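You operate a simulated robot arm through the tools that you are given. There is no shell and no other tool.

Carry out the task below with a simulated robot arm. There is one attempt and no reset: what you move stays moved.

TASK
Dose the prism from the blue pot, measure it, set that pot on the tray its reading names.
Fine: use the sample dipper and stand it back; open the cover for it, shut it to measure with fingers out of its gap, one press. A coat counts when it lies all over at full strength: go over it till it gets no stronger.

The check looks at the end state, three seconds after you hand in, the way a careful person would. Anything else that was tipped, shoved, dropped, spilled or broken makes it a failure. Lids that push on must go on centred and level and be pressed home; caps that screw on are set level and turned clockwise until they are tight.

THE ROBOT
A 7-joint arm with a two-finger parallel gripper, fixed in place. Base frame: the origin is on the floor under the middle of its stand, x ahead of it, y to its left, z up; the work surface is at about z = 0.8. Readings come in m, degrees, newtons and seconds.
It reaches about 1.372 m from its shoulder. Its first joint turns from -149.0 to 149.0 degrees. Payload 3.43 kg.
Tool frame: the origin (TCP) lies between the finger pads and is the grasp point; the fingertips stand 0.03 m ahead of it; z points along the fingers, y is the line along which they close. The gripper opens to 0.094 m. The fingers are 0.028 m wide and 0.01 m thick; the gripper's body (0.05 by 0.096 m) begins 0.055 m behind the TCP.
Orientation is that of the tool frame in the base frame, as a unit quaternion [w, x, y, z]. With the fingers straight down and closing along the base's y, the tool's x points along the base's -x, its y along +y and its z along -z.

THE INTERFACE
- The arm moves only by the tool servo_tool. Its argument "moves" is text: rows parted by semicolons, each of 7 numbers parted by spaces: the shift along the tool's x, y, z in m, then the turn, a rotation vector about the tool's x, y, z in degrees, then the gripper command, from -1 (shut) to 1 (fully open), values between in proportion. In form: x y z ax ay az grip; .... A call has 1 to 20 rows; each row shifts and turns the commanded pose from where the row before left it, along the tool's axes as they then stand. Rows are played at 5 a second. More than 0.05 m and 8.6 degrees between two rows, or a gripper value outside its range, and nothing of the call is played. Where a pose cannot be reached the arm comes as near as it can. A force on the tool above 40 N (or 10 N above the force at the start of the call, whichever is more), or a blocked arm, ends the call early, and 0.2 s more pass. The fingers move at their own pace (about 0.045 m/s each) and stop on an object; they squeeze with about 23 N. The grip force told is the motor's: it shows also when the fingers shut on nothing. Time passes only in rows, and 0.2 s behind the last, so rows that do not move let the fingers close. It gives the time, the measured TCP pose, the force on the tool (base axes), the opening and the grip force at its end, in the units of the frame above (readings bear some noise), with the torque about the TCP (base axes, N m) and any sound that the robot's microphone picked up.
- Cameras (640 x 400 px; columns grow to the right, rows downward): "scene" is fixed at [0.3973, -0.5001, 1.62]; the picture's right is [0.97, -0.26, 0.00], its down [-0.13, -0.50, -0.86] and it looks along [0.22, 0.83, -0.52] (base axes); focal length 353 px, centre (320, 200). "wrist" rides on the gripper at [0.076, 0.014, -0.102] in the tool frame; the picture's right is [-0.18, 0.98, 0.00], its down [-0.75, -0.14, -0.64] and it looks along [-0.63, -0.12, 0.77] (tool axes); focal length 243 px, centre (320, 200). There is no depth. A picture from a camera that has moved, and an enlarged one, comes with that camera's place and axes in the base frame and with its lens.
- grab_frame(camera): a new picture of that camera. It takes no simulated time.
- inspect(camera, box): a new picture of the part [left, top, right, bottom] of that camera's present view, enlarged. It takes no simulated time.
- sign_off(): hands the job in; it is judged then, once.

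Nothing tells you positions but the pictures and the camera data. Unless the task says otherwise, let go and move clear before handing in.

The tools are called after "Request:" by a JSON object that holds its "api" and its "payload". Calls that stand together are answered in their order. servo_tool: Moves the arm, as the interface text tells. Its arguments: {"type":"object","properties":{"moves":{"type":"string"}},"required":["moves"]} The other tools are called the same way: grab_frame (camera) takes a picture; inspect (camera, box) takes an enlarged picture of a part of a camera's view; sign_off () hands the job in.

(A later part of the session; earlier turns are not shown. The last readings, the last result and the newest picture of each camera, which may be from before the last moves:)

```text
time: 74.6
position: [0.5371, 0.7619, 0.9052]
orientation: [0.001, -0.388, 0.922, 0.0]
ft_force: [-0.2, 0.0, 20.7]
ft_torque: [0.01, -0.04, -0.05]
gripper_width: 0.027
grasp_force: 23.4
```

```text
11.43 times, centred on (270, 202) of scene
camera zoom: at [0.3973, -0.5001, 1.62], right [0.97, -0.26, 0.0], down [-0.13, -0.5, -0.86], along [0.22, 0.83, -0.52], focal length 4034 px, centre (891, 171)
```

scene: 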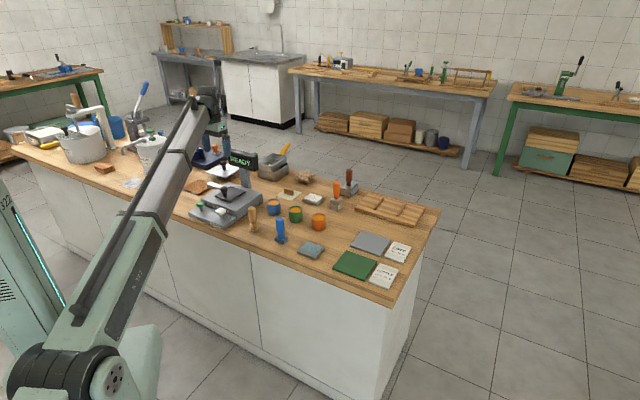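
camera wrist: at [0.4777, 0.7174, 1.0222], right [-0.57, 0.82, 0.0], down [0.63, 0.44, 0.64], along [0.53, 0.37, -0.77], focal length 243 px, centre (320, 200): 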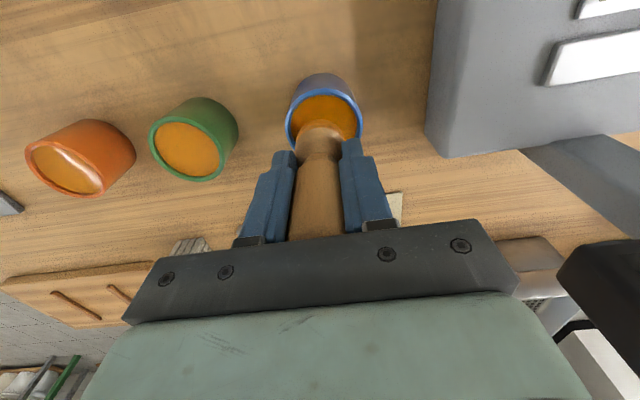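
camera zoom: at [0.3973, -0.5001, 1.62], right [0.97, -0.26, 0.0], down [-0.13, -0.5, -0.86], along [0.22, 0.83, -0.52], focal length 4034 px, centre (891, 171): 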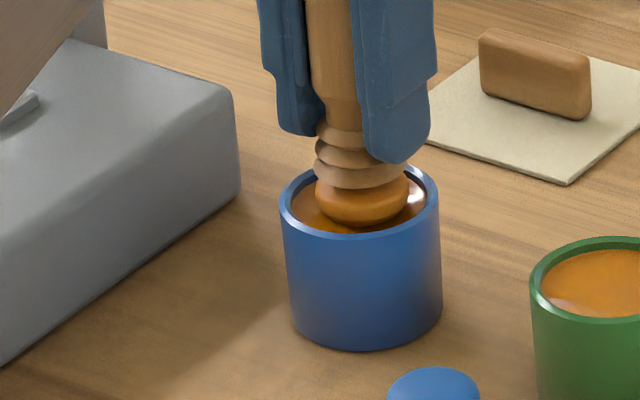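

Reloaded. I'll go back over the glass and repeat the sweep with light contact.

Request:
{"api": "servo_tool", "payload": {"moves": "0 0 -0.01 0 0 0 -1; 0 0 -0.03 0 0 0 -1; 0 0 -0.04 0 0 0 -1; 0 0 -0.03 0 0 0 -1; 0.0355 0 0 0 0 0 -1; 0.0355 0 0 0 0 0 -1; 0 0.04 0 0 0 0 -1; 0 0.04 0 0 0 0 -1; 0 0.04 0 0 0 0 -1; 0 0.0408 0 0 0 0 -1; 0 0 0 0 0 0 -1; 0 0 0.035 0 0 0 -1; 0 0 0.035 0 0 0 -1; 0 0 0.025 0 0 0 -1; 0 0 0 0 0 0 -1"}}

Request:
{"api": "servo_tool", "payload": {"moves": "0 0 0.002 0 0 0 -1; 0 0 0.002 0 0 0 -1; 0 0 0.001 0 0 0 -1"}}

Request:
{"api": "inspect", "payload": {"camera": "scene", "box": [215, 175, 250, 205]}}

```text
time: 77.8
position: [0.3738, 0.8245, 0.9175]
orientation: [0.0, -0.388, 0.922, 0.0]
ft_force: [-0.5, 0.4, -0.5]
ft_torque: [-0.02, 0.04, -0.04]
gripper_width: 0.0273
grasp_force: 23.3
```

```text
time: 78.6
position: [0.3732, 0.8249, 0.9135]
orientation: [-0.001, -0.387, 0.922, 0.0]
ft_force: [-1.0, -0.7, -0.7]
ft_torque: [-0.02, 0.02, 0.01]
gripper_width: 0.0274
grasp_force: 23.0
```

```text
13.33 times, centred on (232, 190) of scene
camera zoom: at [0.3973, -0.5001, 1.62], right [0.97, -0.26, 0.0], down [-0.13, -0.5, -0.86], along [0.22, 0.83, -0.52], focal length 4707 px, centre (1487, 333)
```

zoom: 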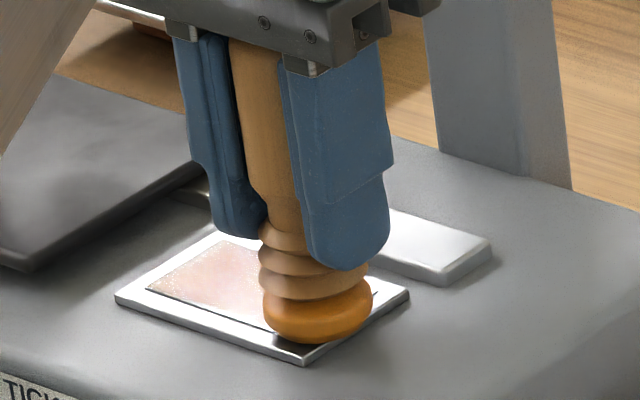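

Request:
{"api": "servo_tool", "payload": {"moves": "0 0 0.001 0 0 0 -1; 0 0 0.001 0 0 0 -1"}}

```text
time: 79.2
position: [0.3743, 0.8236, 0.9117]
orientation: [0.0, -0.388, 0.922, 0.0]
ft_force: [1.4, -0.1, 2.6]
ft_torque: [0.01, 0.05, 0.0]
gripper_width: 0.0272
grasp_force: 22.8
```

Light contact. I'll press half a millimetre more and sweep lines from the near edge to the far edge.

Request:
{"api": "servo_tool", "payload": {"moves": "0 0 0.0005 0 0 0 -1; 0 0.011 0 0 0 0 -1; 0 0.011 0 0 0 0 -1; 0 0.011 0 0 0 0 -1; 0 0.011 0 0 0 0 -1; 0 0.011 0 0 0 0 -1; 0 0.011 0 0 0 0 -1"}}

Request:
{"api": "servo_tool", "payload": {"moves": "0 0 -0.002 0 0 0 -1; -0.007 0 0 0 0 0 -1; 0 0 0.002 0 0 0 -1; 0 -0.011 0 0 0 0 -1; 0 -0.011 0 0 0 0 -1; 0 -0.011 0 0 0 0 -1; 0 -0.011 0 0 0 0 -1; 0 -0.011 0 0 0 0 -1; 0 -0.011 0 0 0 0 -1"}}

Request:
{"api": "servo_tool", "payload": {"moves": "0 0 -0.002 0 0 0 -1; -0.007 0 0 0 0 0 -1; 0 0 0.0023 0 0 0 -1; 0 0.011 0 0 0 0 -1; 0 0.011 0 0 0 0 -1; 0 0.011 0 0 0 0 -1; 0 0.011 0 0 0 0 -1; 0 0.011 0 0 0 0 -1; 0 0.011 0 0 0 0 -1"}}

Request:
{"api": "servo_tool", "payload": {"moves": "0 0 -0.002 0 0 0 -1; -0.006 0 0 0 0 0 -1; 0 0 0.0023 0 0 0 -1; 0 -0.011 0 0 0 0 -1; 0 -0.011 0 0 0 0 -1; 0 -0.011 0 0 0 0 -1; 0 -0.011 0 0 0 0 -1; 0 -0.011 0 0 0 0 -1; 0 -0.011 0 0 0 0 -1"}}

```text
time: 80.8
position: [0.325, 0.8689, 0.9103]
orientation: [0.0, -0.387, 0.922, 0.0]
ft_force: [4.6, -3.5, 17.1]
ft_torque: [-0.15, -0.37, -0.04]
gripper_width: 0.0272
grasp_force: 23.7
```

```text
time: 82.8
position: [0.3774, 0.829, 0.9118]
orientation: [0.0, -0.388, 0.921, 0.002]
ft_force: [-5.3, 5.0, 18.7]
ft_torque: [0.24, 0.23, 0.08]
gripper_width: 0.0273
grasp_force: 23.2
```

```text
time: 84.8
position: [0.3353, 0.8799, 0.9106]
orientation: [0.0, -0.387, 0.922, 0.0]
ft_force: [2.0, -1.2, 4.0]
ft_torque: [-0.02, -0.1, -0.01]
gripper_width: 0.0275
grasp_force: 22.5
```

```text
time: 86.8
position: [0.3855, 0.8377, 0.9111]
orientation: [0.001, -0.387, 0.922, 0.0]
ft_force: [-3.3, 2.4, 9.1]
ft_torque: [0.16, 0.15, -0.04]
gripper_width: 0.0273
grasp_force: 23.0
```

Good even contact on all lines. I'll lift and compare the coat with before.

Request:
{"api": "servo_tool", "payload": {"moves": "0 0 -0.005 0 0 0 -1; 0 0.011 -0.03 0 0 0 -1; 0.005 0.011 -0.04 0 0 0 -1; 0.005 0.011 -0.03 0 0 0 -1; 0 0 0 0 0 0 -1"}}

Request:
{"api": "inspect", "payload": {"camera": "wrist", "box": [280, 60, 360, 120]}}

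Request:
{"api": "inspect", "payload": {"camera": "scene", "box": [210, 150, 250, 205]}}

Request:
{"api": "grab_frame", "payload": {"camera": "wrist"}}

```text
time: 88.0
position: [0.3574, 0.8509, 1.014]
orientation: [0.0, -0.388, 0.922, 0.0]
ft_force: [0.7, 0.4, -0.8]
ft_torque: [0.0, 0.0, -0.02]
gripper_width: 0.0272
grasp_force: 22.6
```

```text
6.67 times, centred on (320, 90) of wrist
camera zoom: at [0.2937, 0.8077, 1.1178], right [-0.57, 0.82, 0.0], down [0.63, 0.44, 0.64], along [0.53, 0.37, -0.77], focal length 1618 px, centre (320, 933)
```

zoom: 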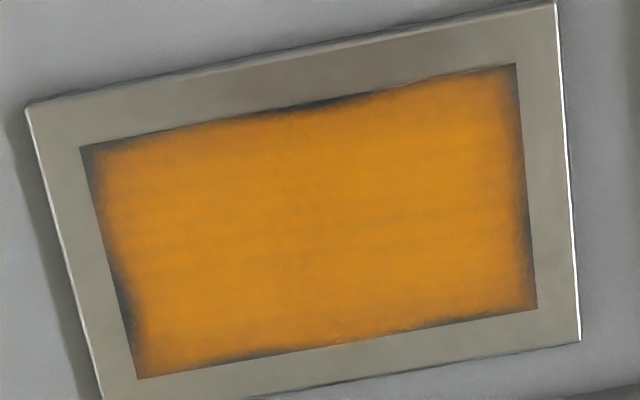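

```text
7.27 times, centred on (230, 178) of scene
camera zoom: at [0.3973, -0.5001, 1.62], right [0.97, -0.26, 0.0], down [-0.13, -0.5, -0.86], along [0.22, 0.83, -0.52], focal length 2567 px, centre (974, 364)
```

zoom: 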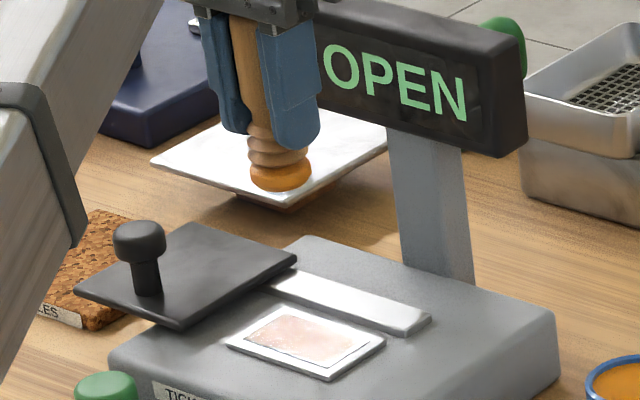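

```text
taken
camera wrist: at [0.2937, 0.8077, 1.1178], right [-0.57, 0.82, 0.0], down [0.63, 0.44, 0.64], along [0.53, 0.37, -0.77], focal length 243 px, centre (320, 200)
```

wrist: 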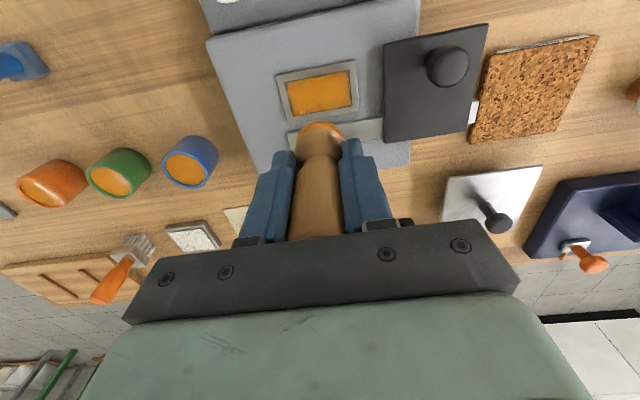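

The coat looks exactly the same as before the reload, so it is at full strength. Now I'll check the dipper's tilt in the grip before standing it back.

Request:
{"api": "inspect", "payload": {"camera": "scene", "box": [206, 145, 236, 183]}}

Request:
{"api": "inspect", "payload": {"camera": "wrist", "box": [270, 100, 370, 260]}}

```text
10.53 times, centred on (221, 164) of scene
camera zoom: at [0.3973, -0.5001, 1.62], right [0.97, -0.26, 0.0], down [-0.13, -0.5, -0.86], along [0.22, 0.83, -0.52], focal length 3716 px, centre (1362, 579)
```

zoom: 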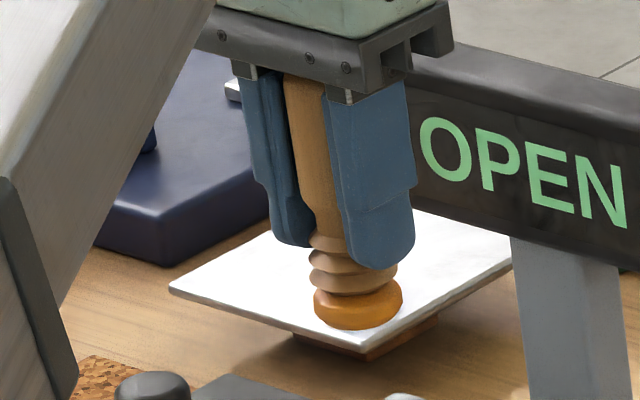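

```text
2.50 times, centred on (320, 180) of wrist
camera zoom: at [0.2937, 0.8077, 1.1178], right [-0.57, 0.82, 0.0], down [0.63, 0.44, 0.64], along [0.53, 0.37, -0.77], focal length 606 px, centre (320, 250)
```

zoom: 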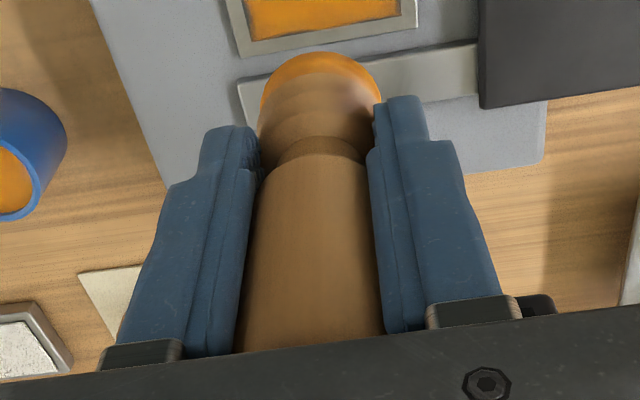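

The dipper leans about 5–6° in the grip with its lower end away from the robot. I'll carry it over its standing place and tilt the hand back so the dipper is plumb.

Request:
{"api": "servo_tool", "payload": {"moves": "0.0164 -0.0396 0 0 0 0 -1; 0.0164 -0.0396 0 0 0 0 -1; 0.0164 -0.0396 0 0 0 0 -1; 0.0164 -0.0396 0 0 0 0 -1; 0.0163 -0.0394 0 0 0 0 -1; 0 0 0 0 5.5 0 -1; 0 0 0 0 0 0 -1; 0 0 0 0 0 0 -1"}}

Request:
{"api": "inspect", "payload": {"camera": "scene", "box": [230, 170, 290, 240]}}

Request:
{"api": "inspect", "payload": {"camera": "scene", "box": [238, 170, 268, 208]}}

Request:
{"api": "grab_frame", "payload": {"camera": "wrist"}}

```text
time: 89.8
position: [0.4417, 0.6569, 1.0155]
orientation: [-0.044, -0.387, 0.921, -0.018]
ft_force: [0.0, 0.3, 0.1]
ft_torque: [0.0, 0.01, -0.02]
gripper_width: 0.0272
grasp_force: 22.8
```

```text
5.71 times, centred on (260, 205) of scene
camera zoom: at [0.3973, -0.5001, 1.62], right [0.97, -0.26, 0.0], down [-0.13, -0.5, -0.86], along [0.22, 0.83, -0.52], focal length 2017 px, centre (663, 171)
```

zoom: 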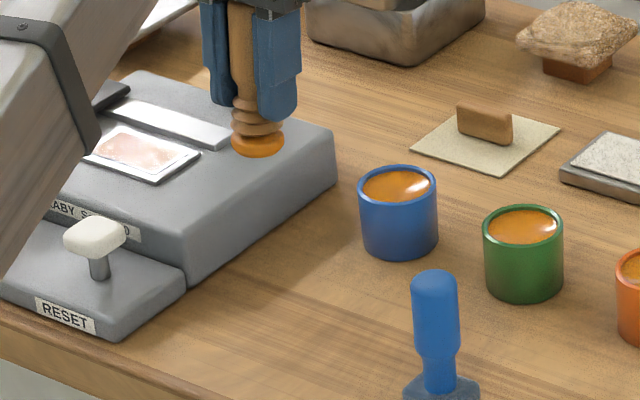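

```text
10.53 times, centred on (253, 189) of scene
camera zoom: at [0.3973, -0.5001, 1.62], right [0.97, -0.26, 0.0], down [-0.13, -0.5, -0.86], along [0.22, 0.83, -0.52], focal length 3716 px, centre (1025, 316)
```

zoom: 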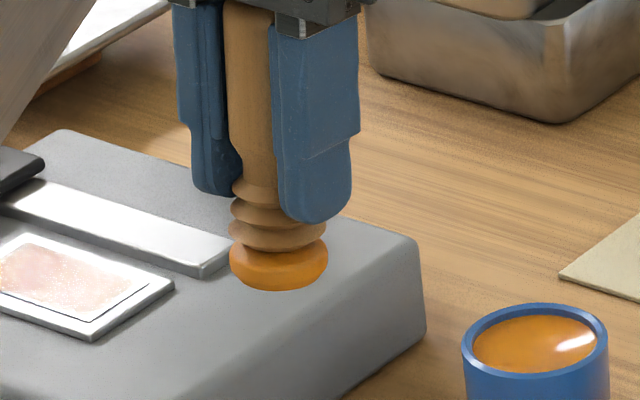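

```text
taken
camera wrist: at [0.3854, 0.6185, 1.125], right [-0.57, 0.82, -0.02], down [0.67, 0.48, 0.57], along [0.47, 0.31, -0.82], focal length 243 px, centre (320, 200)
```

wrist: 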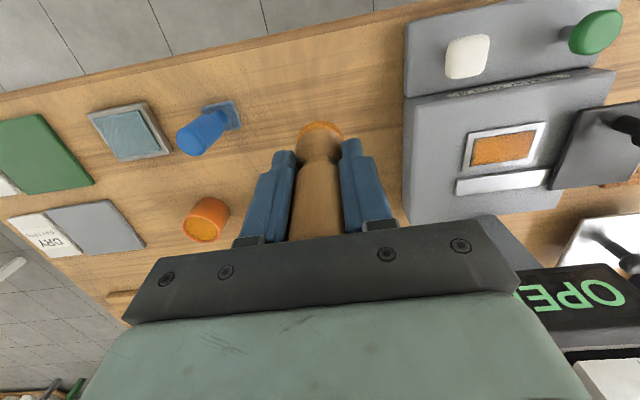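

I'll zoom further to measure the dipper's lean accurately.

Request:
{"api": "inspect", "payload": {"camera": "scene", "box": [244, 170, 264, 200]}}

Request:
{"api": "inspect", "payload": {"camera": "wrist", "box": [260, 100, 380, 250]}}

```text
13.33 times, centred on (254, 185) of scene
camera zoom: at [0.3973, -0.5001, 1.62], right [0.97, -0.26, 0.0], down [-0.13, -0.5, -0.86], along [0.22, 0.83, -0.52], focal length 4707 px, centre (1200, 400)
```

zoom: 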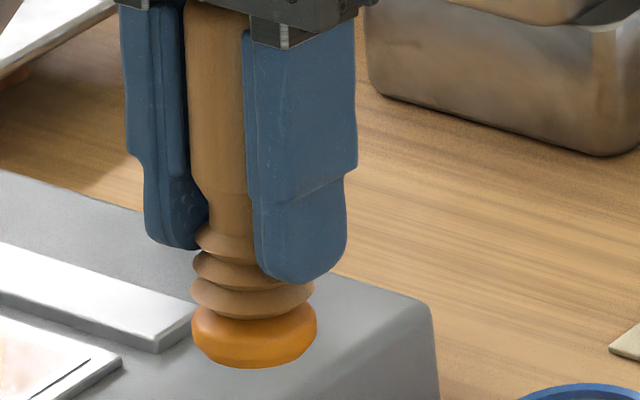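

```text
2.67 times, centred on (320, 175) of wrist
camera zoom: at [0.3854, 0.6185, 1.125], right [-0.57, 0.82, -0.02], down [0.67, 0.48, 0.57], along [0.47, 0.31, -0.82], focal length 647 px, centre (320, 267)
```

zoom: 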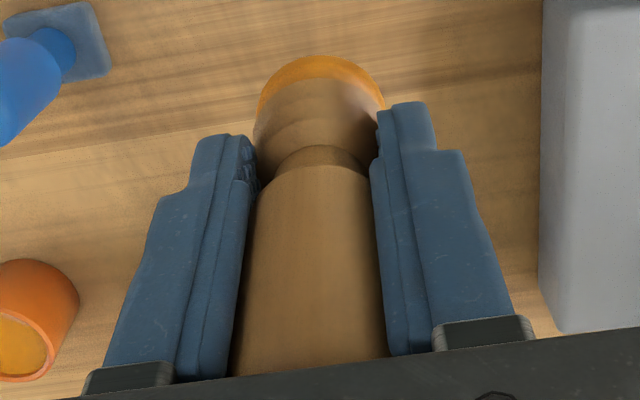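

A careful reading of the long edges shows the dipper was almost plumb before my correction and now leans toward the robot. I'll undo that tilt, with about 1.5° more, and re-measure.

Request:
{"api": "servo_tool", "payload": {"moves": "0 0 0 0 -7 0 -1; 0 0 0 0 0 0 -1; 0 0 0 0 0 0 -1"}}

Request:
{"api": "inspect", "payload": {"camera": "scene", "box": [244, 170, 264, 200]}}

Request:
{"api": "inspect", "payload": {"camera": "wrist", "box": [260, 100, 380, 250]}}

```text
time: 90.6
position: [0.4406, 0.6566, 1.015]
orientation: [0.012, -0.387, 0.922, 0.005]
ft_force: [-0.3, -1.1, -0.4]
ft_torque: [-0.01, 0.0, 0.02]
gripper_width: 0.0273
grasp_force: 23.3
```

```text
13.33 times, centred on (254, 185) of scene
camera zoom: at [0.3973, -0.5001, 1.62], right [0.97, -0.26, 0.0], down [-0.13, -0.5, -0.86], along [0.22, 0.83, -0.52], focal length 4707 px, centre (1200, 400)
```

zoom: 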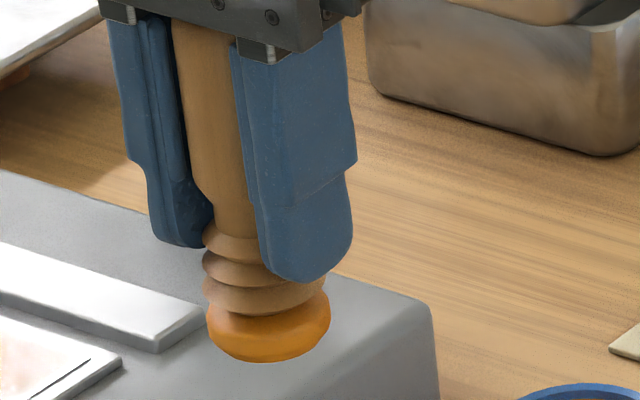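

```text
2.67 times, centred on (320, 175) of wrist
camera zoom: at [0.3763, 0.6094, 1.1157], right [-0.57, 0.82, 0.0], down [0.62, 0.43, 0.66], along [0.54, 0.38, -0.75], focal length 647 px, centre (320, 267)
```

zoom: 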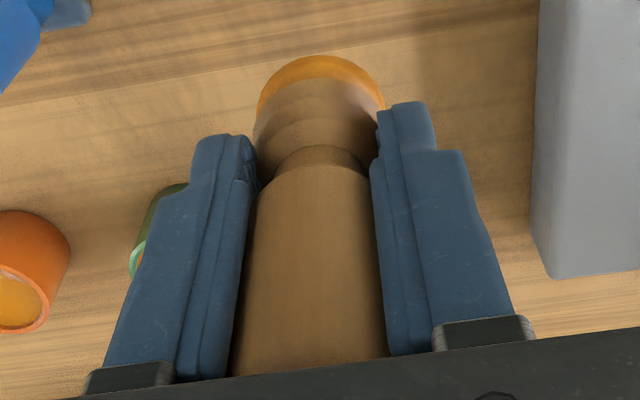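

The dipper is plumb to within a degree now. I'll lower it over its original place until it nearly touches the bench.

Request:
{"api": "servo_tool", "payload": {"moves": "0.0014 -0.0023 0.02 0 0 0 -1; 0.001 0 0.035 0 0 0 -1; 0.001 0 0.035 0 0 0 -1; 0.001 0 0.03 0 0 0 -1; 0.001 0 0.02 0 0 0 -1; 0 0 0.007 0 0 0 -1; 0 0 0 0 0 0 -1"}}

Request:
{"api": "inspect", "payload": {"camera": "scene", "box": [235, 190, 275, 240]}}

```text
time: 92.2
position: [0.4419, 0.6532, 0.8679]
orientation: [0.012, -0.387, 0.922, 0.004]
ft_force: [0.9, -0.5, -0.1]
ft_torque: [0.0, -0.01, -0.03]
gripper_width: 0.0273
grasp_force: 22.4
```

```text
8.00 times, centred on (255, 215) of scene
camera zoom: at [0.3973, -0.5001, 1.62], right [0.97, -0.26, 0.0], down [-0.13, -0.5, -0.86], along [0.22, 0.83, -0.52], focal length 2824 px, centre (840, 80)
```

zoom: 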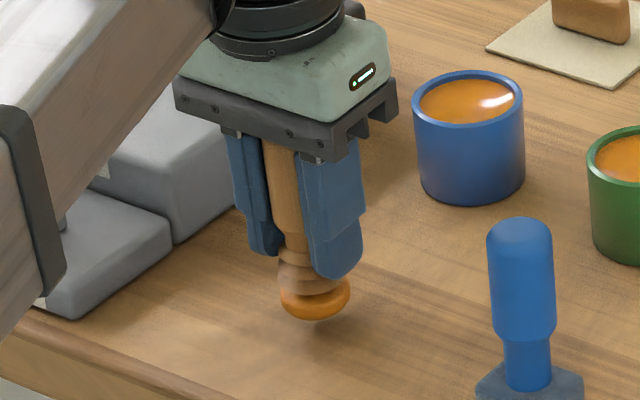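

Request:
{"api": "servo_tool", "payload": {"moves": "0 0 0.002 0 0 0 -1; 0 0 0.002 0 0 0 -1; 0 0 0.0015 0 0 0 -1"}}

Request:
{"api": "servo_tool", "payload": {"moves": "0 0 0.001 0 0 0 -1; 0 0 0.001 0 0 0 -1"}}

Request:
{"api": "inspect", "payload": {"camera": "scene", "box": [235, 190, 275, 240]}}

```text
time: 93.0
position: [0.4412, 0.654, 0.8629]
orientation: [0.011, -0.388, 0.922, 0.005]
ft_force: [-0.5, -0.2, -0.6]
ft_torque: [0.0, 0.01, 0.02]
gripper_width: 0.0273
grasp_force: 23.4
```

```text
time: 93.6
position: [0.4419, 0.6544, 0.8607]
orientation: [0.011, -0.388, 0.922, 0.006]
ft_force: [-0.2, -0.9, -1.1]
ft_torque: [-0.01, 0.03, -0.04]
gripper_width: 0.0274
grasp_force: 22.6
```

```text
8.00 times, centred on (255, 215) of scene
camera zoom: at [0.3973, -0.5001, 1.62], right [0.97, -0.26, 0.0], down [-0.13, -0.5, -0.86], along [0.22, 0.83, -0.52], focal length 2824 px, centre (840, 80)
```

zoom: 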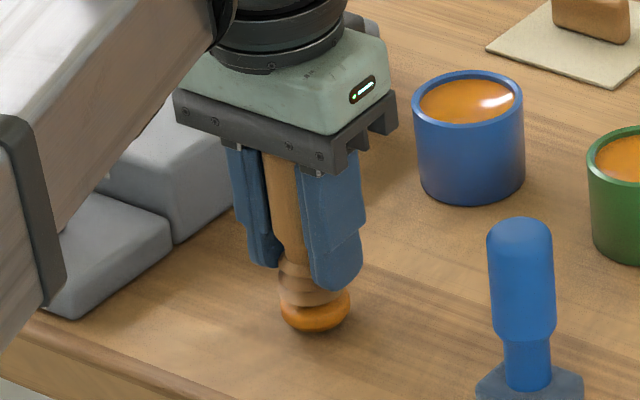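

Request:
{"api": "servo_tool", "payload": {"moves": "0 0 0.001 0 0 0 -1; 0 0 0.001 0 0 0 -1"}}

Request:
{"api": "servo_tool", "payload": {"moves": "0 0 0.001 0 0 0 -1; 0 0 0.001 0 0 0 -1"}}

```text
time: 94.2
position: [0.4405, 0.6527, 0.8594]
orientation: [0.012, -0.388, 0.922, 0.005]
ft_force: [-0.2, -0.4, -0.2]
ft_torque: [0.02, -0.01, 0.0]
gripper_width: 0.0272
grasp_force: 23.0
```

```text
time: 94.8
position: [0.4418, 0.6539, 0.8572]
orientation: [0.014, -0.387, 0.922, 0.006]
ft_force: [-0.2, -2.2, 11.5]
ft_torque: [-0.22, 0.06, 0.03]
gripper_width: 0.0272
grasp_force: 23.1
```

The dipper now stands on the bench (contact felt). I'll ease off slightly and check it before opening.

Request:
{"api": "servo_tool", "payload": {"moves": "0 0 -0.0006 0 0 0 -1; 0 0 0 0 0 0 -1"}}

Request:
{"api": "inspect", "payload": {"camera": "scene", "box": [240, 200, 270, 240]}}

Request:
{"api": "grab_frame", "payload": {"camera": "wrist"}}

```text
time: 95.4
position: [0.4409, 0.6538, 0.8576]
orientation: [0.013, -0.387, 0.922, 0.006]
ft_force: [2.0, 0.7, 11.0]
ft_torque: [-0.11, -0.01, 0.0]
gripper_width: 0.0276
grasp_force: 22.8
```

```text
10.00 times, centred on (255, 220) of scene
camera zoom: at [0.3973, -0.5001, 1.62], right [0.97, -0.26, 0.0], down [-0.13, -0.5, -0.86], along [0.22, 0.83, -0.52], focal length 3530 px, centre (970, 0)
```

zoom: 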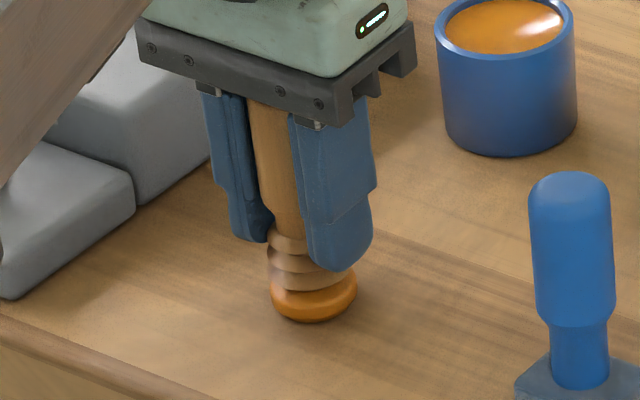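

```text
taken
camera wrist: at [0.3764, 0.6068, 0.9583], right [-0.57, 0.82, 0.01], down [0.62, 0.43, 0.66], along [0.54, 0.38, -0.75], focal length 243 px, centre (320, 200)
```

wrist: 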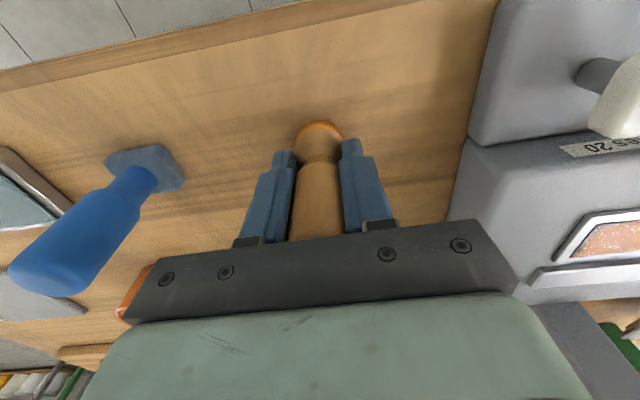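

Request:
{"api": "servo_tool", "payload": {"moves": "0 0 -0.0006 0 0 0 -1; 0 0 0 0 0 0 -0.4; 0 0 0 0 0 0 -0.3; 0 0 0 0 0 0 -0.2; 0 0 0 0 0 0 0; 0 0 0 0 0 0 0.2; 0 0 0 0 0 0 0.2"}}

Request:
{"api": "inspect", "payload": {"camera": "scene", "box": [240, 200, 270, 240]}}

Request:
{"api": "grab_frame", "payload": {"camera": "wrist"}}

```text
time: 97.0
position: [0.4418, 0.6536, 0.8588]
orientation: [0.013, -0.387, 0.922, 0.004]
ft_force: [0.2, 0.4, 0.8]
ft_torque: [-0.01, 0.03, 0.03]
gripper_width: 0.0563
grasp_force: 0.0
```

```text
10.00 times, centred on (255, 220) of scene
camera zoom: at [0.3973, -0.5001, 1.62], right [0.97, -0.26, 0.0], down [-0.13, -0.5, -0.86], along [0.22, 0.83, -0.52], focal length 3530 px, centre (970, 0)
```

zoom: 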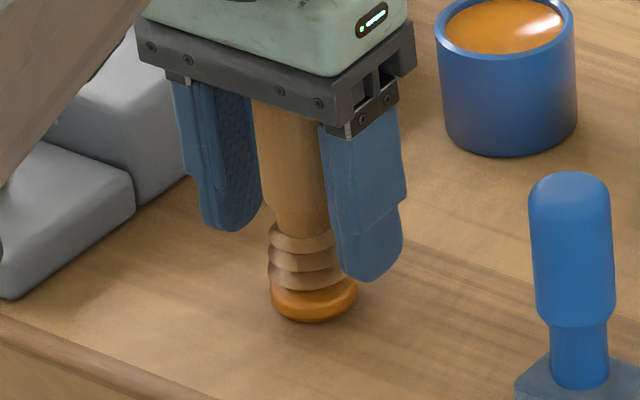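

```text
taken
camera wrist: at [0.3763, 0.607, 0.9585], right [-0.57, 0.82, 0.0], down [0.62, 0.43, 0.66], along [0.54, 0.38, -0.75], focal length 243 px, centre (320, 200)
```

wrist: 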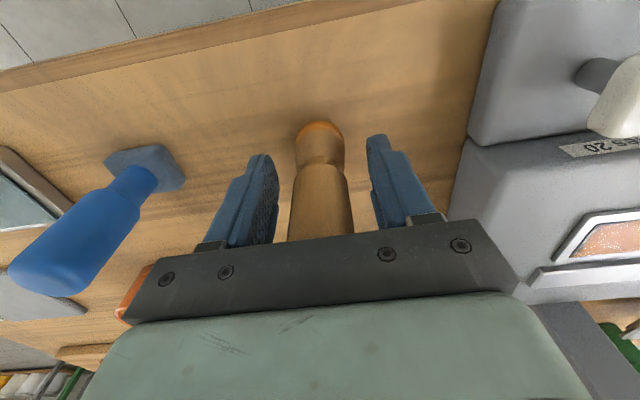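

The dipper stands free and upright. I'll open a bit more and rise clear of it, then level the hand.

Request:
{"api": "servo_tool", "payload": {"moves": "0 0 0 0 0 0 0.5; 0 0 -0.02 0 0 0 0.5; 0 0 -0.03 0 0 0 0.5; 0 0 -0.04 0 0 0 0.5; 0 0 -0.04 0 0 0 0.5; 0 0 -0.04 0 1.5 0 0.5; 0 0 0 0 0 0 0.5"}}

Request:
{"api": "inspect", "payload": {"camera": "scene", "box": [180, 160, 300, 240]}}

Request:
{"api": "inspect", "payload": {"camera": "scene", "box": [245, 200, 265, 236]}}

```text
time: 98.6
position: [0.4406, 0.6519, 1.0267]
orientation: [0.0, -0.388, 0.922, 0.0]
ft_force: [-0.5, -0.2, 0.7]
ft_torque: [0.01, 0.0, 0.04]
gripper_width: 0.0706
grasp_force: 0.1
```

```text
5.00 times, centred on (240, 200) of scene
camera zoom: at [0.3973, -0.5001, 1.62], right [0.97, -0.26, 0.0], down [-0.13, -0.5, -0.86], along [0.22, 0.83, -0.52], focal length 1765 px, centre (720, 200)
```

zoom: 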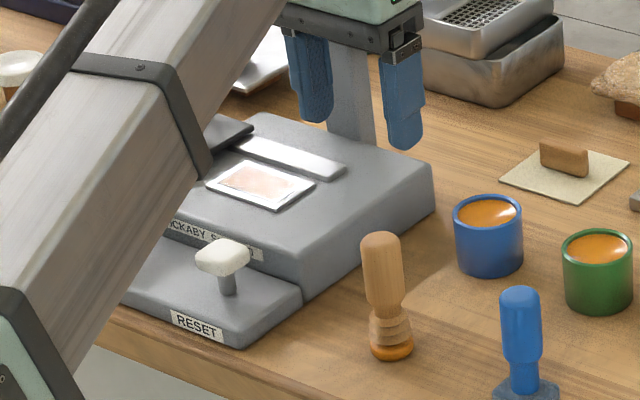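

```text
11.11 times, centred on (255, 218) of scene
camera zoom: at [0.3973, -0.5001, 1.62], right [0.97, -0.26, 0.0], down [-0.13, -0.5, -0.86], along [0.22, 0.83, -0.52], focal length 3922 px, centre (1042, 0)
```

zoom: 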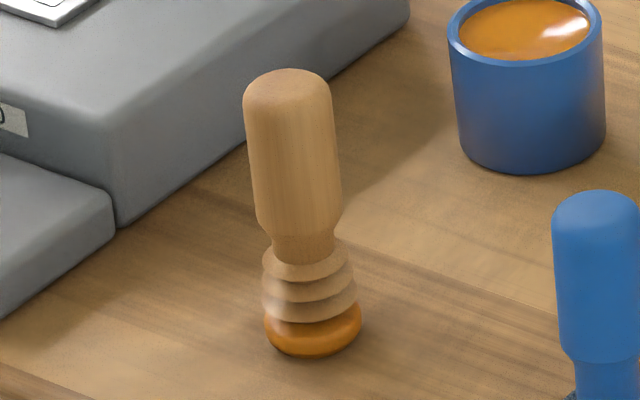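

The dipper is back upright at its place. Now I'll go over to the cover knob to shut the cover.

Request:
{"api": "servo_tool", "payload": {"moves": "-0.0094 0.0441 0 0 0 0 0.5; -0.0094 0.0441 0 0 0 0 0.5; -0.0094 0.0441 0 0 0 0 0.5; -0.0094 0.0441 0 0 0 0 0.5; -0.0094 0.0441 0 0 0 0 0.5; -0.0094 0.0441 0 0 0 0 0.5; -0.0091 0.0444 0 0 0 0 0.5; 0 0 0 0 0 0 0.5; 0 0 0.04 0 0 0 0.5; 0 0 0.03 0 0 0 0.5; 0 0 0 0 0 0 0.5"}}

Request:
{"api": "grab_frame", "payload": {"camera": "wrist"}}

Request:
{"api": "inspect", "payload": {"camera": "scene", "box": [190, 160, 260, 220]}}

```text
time: 101.0
position: [0.2642, 0.9111, 0.9573]
orientation: [0.0, -0.387, 0.922, -0.001]
ft_force: [0.3, -0.5, 0.4]
ft_torque: [-0.01, 0.02, 0.02]
gripper_width: 0.0704
grasp_force: 0.2
```

```text
taken
camera wrist: at [0.2007, 0.8663, 1.0607], right [-0.57, 0.82, 0.0], down [0.63, 0.44, 0.64], along [0.53, 0.37, -0.77], focal length 243 px, centre (320, 200)
```

wrist: 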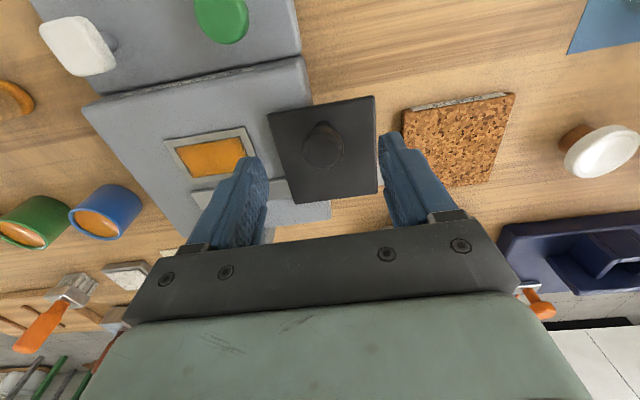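

```text
6.67 times, centred on (225, 190) of scene
camera zoom: at [0.3973, -0.5001, 1.62], right [0.97, -0.26, 0.0], down [-0.13, -0.5, -0.86], along [0.22, 0.83, -0.52], focal length 2353 px, centre (953, 267)
```

zoom: 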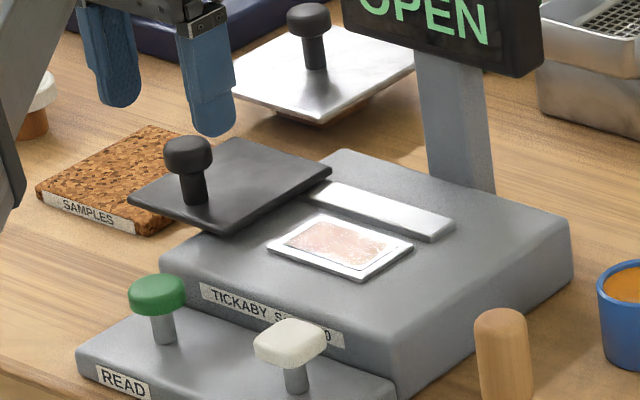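

The knob lies right between the fingers. I'll descend around it, close to a loose cage, and push the cover right.

Request:
{"api": "servo_tool", "payload": {"moves": "0 0 0.025 0 0 0 0.5; 0 0 0.024 0 0 0 0.5; 0 0 0 0 0 0 -0.2; 0 0 0 0 0 0 -0.26; 0 0 0 0 0 0 -0.26; 0 0 0 0 0 0 -0.26"}}

Request:
{"api": "inspect", "payload": {"camera": "scene", "box": [190, 160, 260, 220]}}

```text
time: 102.4
position: [0.2642, 0.9134, 0.9105]
orientation: [0.0, -0.387, 0.922, 0.0]
ft_force: [0.3, 0.0, -0.7]
ft_torque: [-0.01, 0.01, 0.0]
gripper_width: 0.0346
grasp_force: 0.1
```

```text
6.67 times, centred on (225, 190) of scene
camera zoom: at [0.3973, -0.5001, 1.62], right [0.97, -0.26, 0.0], down [-0.13, -0.5, -0.86], along [0.22, 0.83, -0.52], focal length 2353 px, centre (953, 267)
```

zoom: 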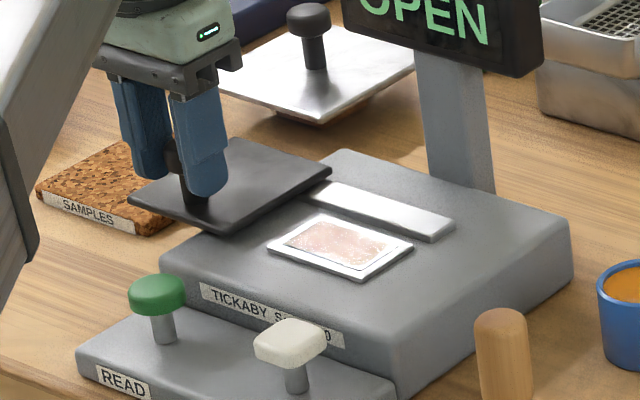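

Request:
{"api": "servo_tool", "payload": {"moves": "0 -0.008 0 0 0 0 -0.26; 0 -0.01 0 0 0 0 -0.26; 0 -0.01 0 0 0 0 -0.26; 0 -0.01 0 0 0 0 -0.26; 0 -0.01 0 0 0 0 -0.26; 0 -0.01 0 0 0 0 -0.26; 0 -0.01 0 0 0 0 -0.26; 0 -0.01 0 0 0 0 -0.26; 0 -0.01 0 0 0 0 -0.26; 0 -0.01 0 0 0 0 -0.26"}}

Request:
{"api": "inspect", "payload": {"camera": "scene", "box": [190, 150, 260, 220]}}

```text
time: 104.6
position: [0.3347, 0.8453, 0.9094]
orientation: [0.001, -0.388, 0.922, 0.0]
ft_force: [-0.9, 1.2, -0.9]
ft_torque: [-0.02, -0.02, -0.01]
gripper_width: 0.0357
grasp_force: 0.3
```

```text
5.71 times, centred on (225, 185) of scene
camera zoom: at [0.3973, -0.5001, 1.62], right [0.97, -0.26, 0.0], down [-0.13, -0.5, -0.86], along [0.22, 0.83, -0.52], focal length 2017 px, centre (863, 286)
```

zoom: 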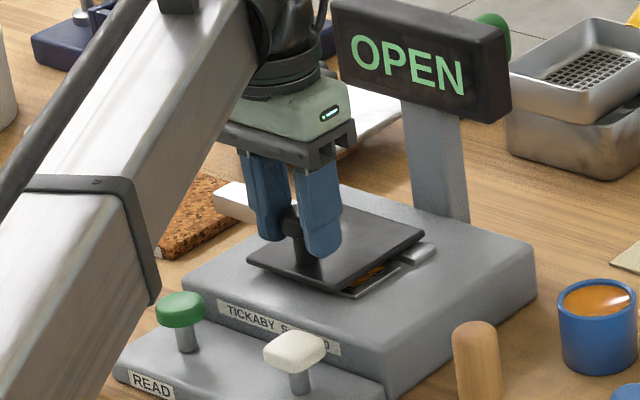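

Smooth so far; the display still says OPEN. I'll push the last bit in small steps.

Request:
{"api": "servo_tool", "payload": {"moves": "0 -0.004 0 0 0 0 -0.26; 0 -0.004 0 0 0 0 -0.26; 0 -0.003 0 0 0 0 -0.26"}}

Request:
{"api": "inspect", "payload": {"camera": "scene", "box": [190, 150, 260, 220]}}

```text
time: 105.4
position: [0.3422, 0.8376, 0.9094]
orientation: [0.0, -0.388, 0.922, 0.0]
ft_force: [0.0, 2.6, 1.3]
ft_torque: [0.06, 0.0, 0.0]
gripper_width: 0.0356
grasp_force: 0.7
```

```text
5.71 times, centred on (225, 185) of scene
camera zoom: at [0.3973, -0.5001, 1.62], right [0.97, -0.26, 0.0], down [-0.13, -0.5, -0.86], along [0.22, 0.83, -0.52], focal length 2017 px, centre (863, 286)
```

zoom: 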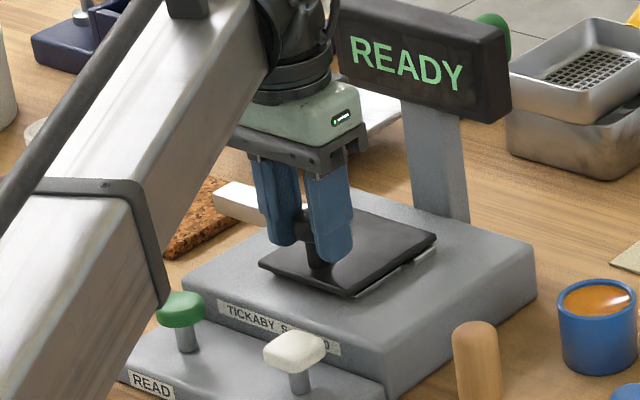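

The display now reads READY. I'll nudge a little more to be sure it is against its stop.

Request:
{"api": "servo_tool", "payload": {"moves": "0 -0.002 0 0 0 0 -0.26; 0 -0.001 0 0 0 0 -0.26"}}

Request:
{"api": "servo_tool", "payload": {"moves": "0 -0.001 0 0 0 0 -0.26; 0 -0.001 0 0 0 0 -0.26"}}

Request:
{"api": "inspect", "payload": {"camera": "scene", "box": [190, 150, 260, 220]}}

```text
time: 106.0
position: [0.3446, 0.8344, 0.9092]
orientation: [0.0, -0.387, 0.922, 0.0]
ft_force: [-1.8, 2.3, 1.3]
ft_torque: [0.02, 0.04, 0.03]
gripper_width: 0.0367
grasp_force: 1.3
```

```text
time: 106.6
position: [0.3449, 0.8337, 0.9094]
orientation: [-0.001, -0.387, 0.922, -0.001]
ft_force: [-2.9, 5.7, 1.5]
ft_torque: [0.06, 0.03, 0.04]
gripper_width: 0.0379
grasp_force: 2.9
```

```text
5.71 times, centred on (225, 185) of scene
camera zoom: at [0.3973, -0.5001, 1.62], right [0.97, -0.26, 0.0], down [-0.13, -0.5, -0.86], along [0.22, 0.83, -0.52], focal length 2017 px, centre (863, 286)
```

zoom: 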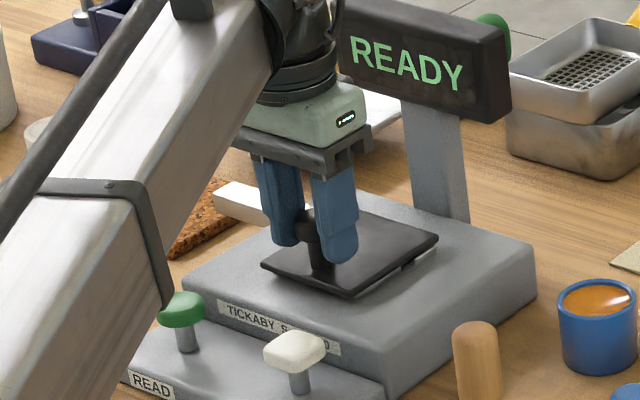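

The cover is home against its stop. I'll back off slightly, open, rise, and move over the READ button.

Request:
{"api": "servo_tool", "payload": {"moves": "0 0.003 0 0 0 0 -0.2; 0 0 0 0 0 0 0.2; 0 0 0 0 0 0 0.4; 0 0 -0.03 0 0 0 0.4; 0 0 -0.04 0 0 0 0.4; 0 0 -0.04 0 0 0 0.4; 0.025 0.022 0 0 0 0 -1; 0.025 0.022 0 0 0 0 -1; 0.026 0.022 0 0 0 0 -1; 0 0 0 0 0 0 -1; 0 0 0 0 0 0 -1; 0 0 0 0 0 0 -1"}}

Request:
{"api": "grab_frame", "payload": {"camera": "wrist"}}

Request:
{"api": "inspect", "payload": {"camera": "scene", "box": [180, 150, 260, 230]}}

```text
time: 109.2
position: [0.2423, 0.826, 1.0198]
orientation: [0.0, -0.388, 0.922, 0.0]
ft_force: [-0.3, -0.2, -0.1]
ft_torque: [-0.01, -0.02, 0.03]
gripper_width: 0.0
grasp_force: 23.5
```

```text
taken
camera wrist: at [0.1792, 0.7817, 1.1224], right [-0.57, 0.82, 0.0], down [0.63, 0.44, 0.64], along [0.53, 0.37, -0.77], focal length 243 px, centre (320, 200)
```

wrist: 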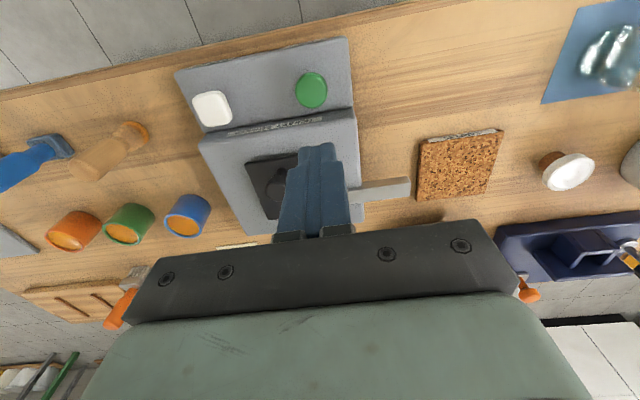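

```text
5.00 times, centred on (220, 190) of scene
camera zoom: at [0.3973, -0.5001, 1.62], right [0.97, -0.26, 0.0], down [-0.13, -0.5, -0.86], along [0.22, 0.83, -0.52], focal length 1765 px, centre (820, 250)
```

zoom: 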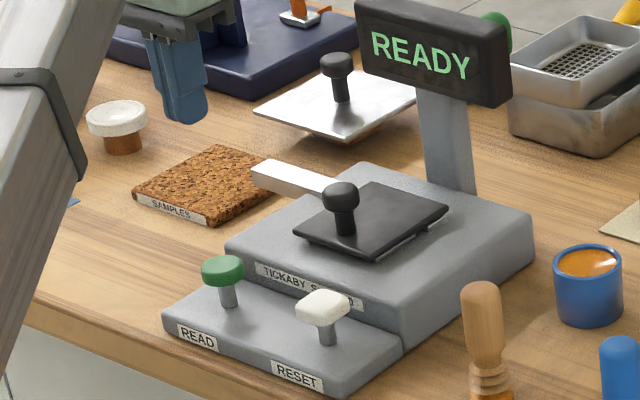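

The READ button is at about (0.2425, 0.815) with its top near z 0.864. I'll line up over it with closed fingers and come down to just above it.

Request:
{"api": "servo_tool", "payload": {"moves": "0.0079 -0.0077 0.03 0 0 0 -1; 0 0 0.04 0 0 0 -1; 0 0 0.035 0 0 0 -1; 0 0 0 0 0 0 -1"}}

Request:
{"api": "grab_frame", "payload": {"camera": "wrist"}}

Request:
{"api": "inspect", "payload": {"camera": "scene", "box": [180, 180, 240, 230]}}

```text
time: 110.2
position: [0.2431, 0.8158, 0.9113]
orientation: [0.0, -0.388, 0.922, 0.0]
ft_force: [0.7, -0.2, 0.7]
ft_torque: [-0.02, -0.01, -0.01]
gripper_width: 0.0002
grasp_force: 23.3
```

```text
taken
camera wrist: at [0.18, 0.7717, 1.0146], right [-0.57, 0.82, 0.0], down [0.63, 0.44, 0.64], along [0.53, 0.37, -0.77], focal length 243 px, centre (320, 200)
```

wrist: 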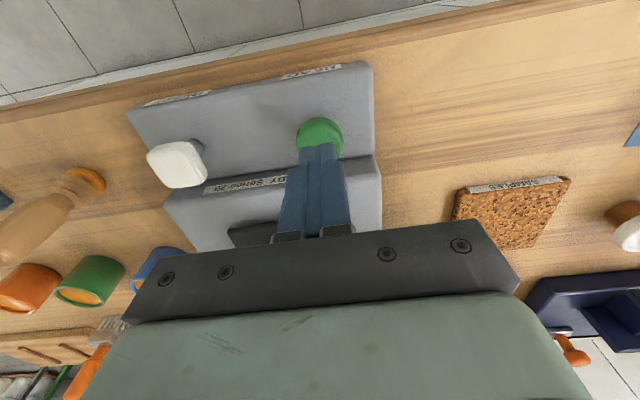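

```text
8.00 times, centred on (210, 205) of scene
camera zoom: at [0.3973, -0.5001, 1.62], right [0.97, -0.26, 0.0], down [-0.13, -0.5, -0.86], along [0.22, 0.83, -0.52], focal length 2824 px, centre (1200, 160)
```

zoom: 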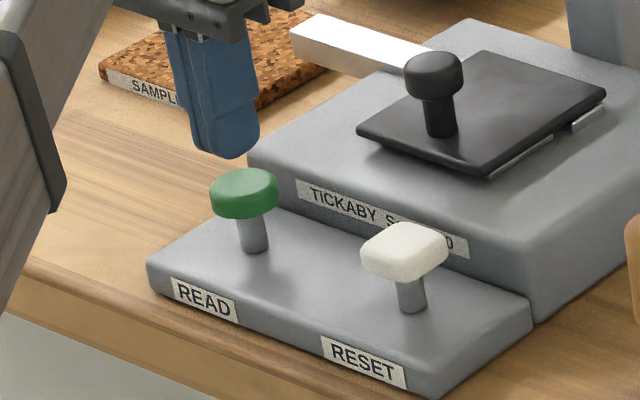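

Aligned. I'll press straight down in small steps, stopping as soon as it registers.

Request:
{"api": "servo_tool", "payload": {"moves": "0.002 0 0.008 0 0 0 -1; 0 0 0.005 0 0 0 -1; 0 0 0.002 0 0 0 -1; 0 0 0.002 0 0 0 -1; 0 0 0.002 0 0 0 -1"}}

Request:
{"api": "inspect", "payload": {"camera": "scene", "box": [180, 150, 260, 230]}}

```text
time: 111.4
position: [0.2413, 0.8156, 0.8939]
orientation: [0.0, -0.388, 0.922, 0.0]
ft_force: [0.1, -1.0, -0.6]
ft_torque: [0.02, -0.02, 0.01]
gripper_width: 0.0
grasp_force: 23.2
```

```text
5.00 times, centred on (220, 190) of scene
camera zoom: at [0.3973, -0.5001, 1.62], right [0.97, -0.26, 0.0], down [-0.13, -0.5, -0.86], along [0.22, 0.83, -0.52], focal length 1765 px, centre (820, 250)
```

zoom: 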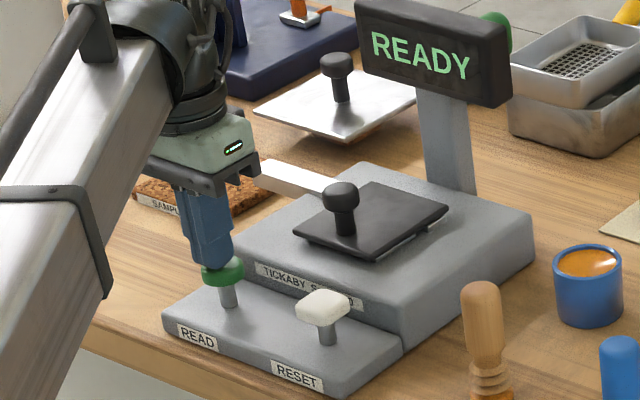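

Request:
{"api": "servo_tool", "payload": {"moves": "0 0 0.002 0 0 0 -1; 0 0 0.002 0 0 0 -1"}}

Request:
{"api": "inspect", "payload": {"camera": "scene", "box": [180, 150, 260, 230]}}

```text
time: 112.0
position: [0.2406, 0.8151, 0.8909]
orientation: [0.0, -0.389, 0.921, -0.001]
ft_force: [-0.3, 0.1, 0.2]
ft_torque: [0.0, -0.02, 0.0]
gripper_width: 0.0
grasp_force: 23.4
```

```text
5.00 times, centred on (220, 190) of scene
camera zoom: at [0.3973, -0.5001, 1.62], right [0.97, -0.26, 0.0], down [-0.13, -0.5, -0.86], along [0.22, 0.83, -0.52], focal length 1765 px, centre (820, 250)
```

zoom: 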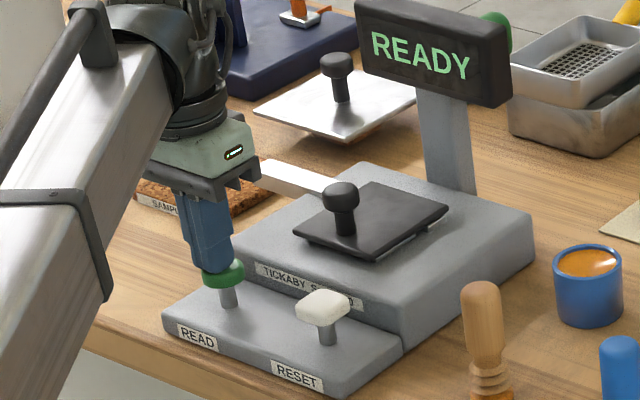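

Request:
{"api": "servo_tool", "payload": {"moves": "0 0 0.0015 0 0 0 -1; 0 0 0.0015 0 0 0 -1"}}

Request:
{"api": "inspect", "payload": {"camera": "scene", "box": [180, 150, 260, 230]}}

```text
time: 112.6
position: [0.2396, 0.8171, 0.8884]
orientation: [0.0, -0.388, 0.922, 0.0]
ft_force: [1.1, -1.5, 1.1]
ft_torque: [0.01, 0.02, 0.0]
gripper_width: 0.0003
grasp_force: 23.1
```

```text
5.00 times, centred on (220, 190) of scene
camera zoom: at [0.3973, -0.5001, 1.62], right [0.97, -0.26, 0.0], down [-0.13, -0.5, -0.86], along [0.22, 0.83, -0.52], focal length 1765 px, centre (820, 250)
```

zoom: 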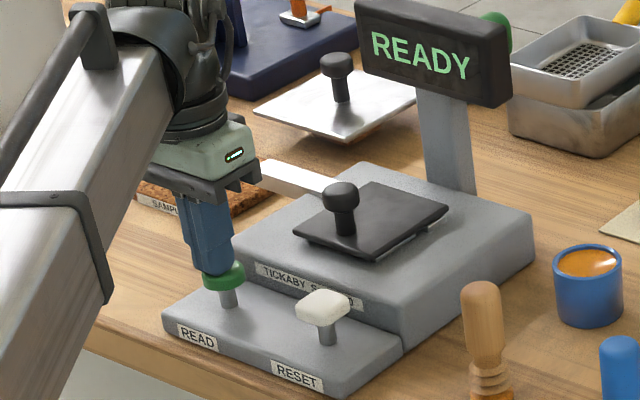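

Request:
{"api": "servo_tool", "payload": {"moves": "0 0 0.0015 0 0 0 -1; 0 0 0.0015 0 0 0 -1"}}

Request:
{"api": "inspect", "payload": {"camera": "scene", "box": [190, 180, 230, 225]}}

```text
time: 113.2
position: [0.2405, 0.8159, 0.8853]
orientation: [0.0, -0.388, 0.922, -0.001]
ft_force: [-0.1, 0.1, 1.6]
ft_torque: [0.03, -0.02, -0.04]
gripper_width: 0.0
grasp_force: 22.9
heard: click
```

```text
8.89 times, centred on (210, 202) of scene
camera zoom: at [0.3973, -0.5001, 1.62], right [0.97, -0.26, 0.0], down [-0.13, -0.5, -0.86], along [0.22, 0.83, -0.52], focal length 3138 px, centre (1298, 178)
```

zoom: 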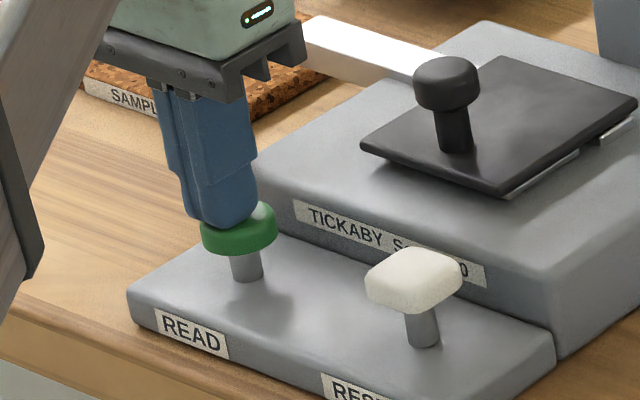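

A click was heard, so the press registered. I'll raise the fingers straight up and read the display.

Request:
{"api": "servo_tool", "payload": {"moves": "0 0 -0.02 0 0 0 -1; 0 0 -0.04 0 0 0 -1; 0 0 -0.04 0 0 0 -1; 0 0 -0.03 0 0 0 -1; 0 0 0 0 0 0 -1"}}

Request:
{"api": "inspect", "payload": {"camera": "scene", "box": [180, 140, 260, 220]}}

Request:
{"api": "grab_frame", "payload": {"camera": "scene"}}

```text
time: 114.4
position: [0.2415, 0.8145, 1.0145]
orientation: [0.001, -0.388, 0.922, 0.0]
ft_force: [-0.3, -0.1, 0.6]
ft_torque: [0.01, 0.02, 0.02]
gripper_width: 0.0
grasp_force: 23.3
```

```text
5.00 times, centred on (220, 180) of scene
camera zoom: at [0.3973, -0.5001, 1.62], right [0.97, -0.26, 0.0], down [-0.13, -0.5, -0.86], along [0.22, 0.83, -0.52], focal length 1765 px, centre (820, 300)
```

zoom: 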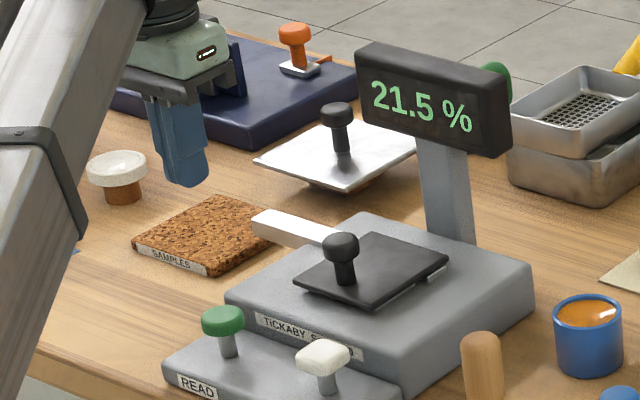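

```text
taken
```

scene: 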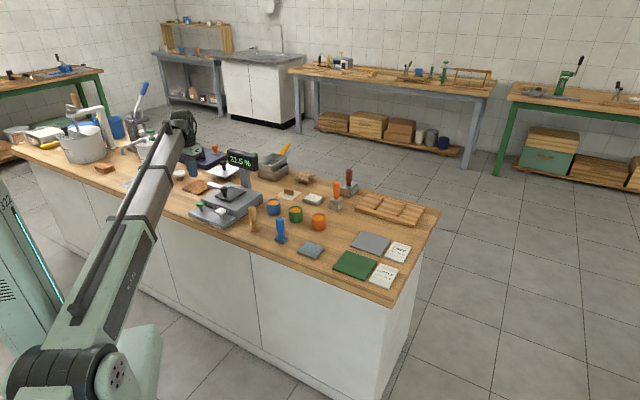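

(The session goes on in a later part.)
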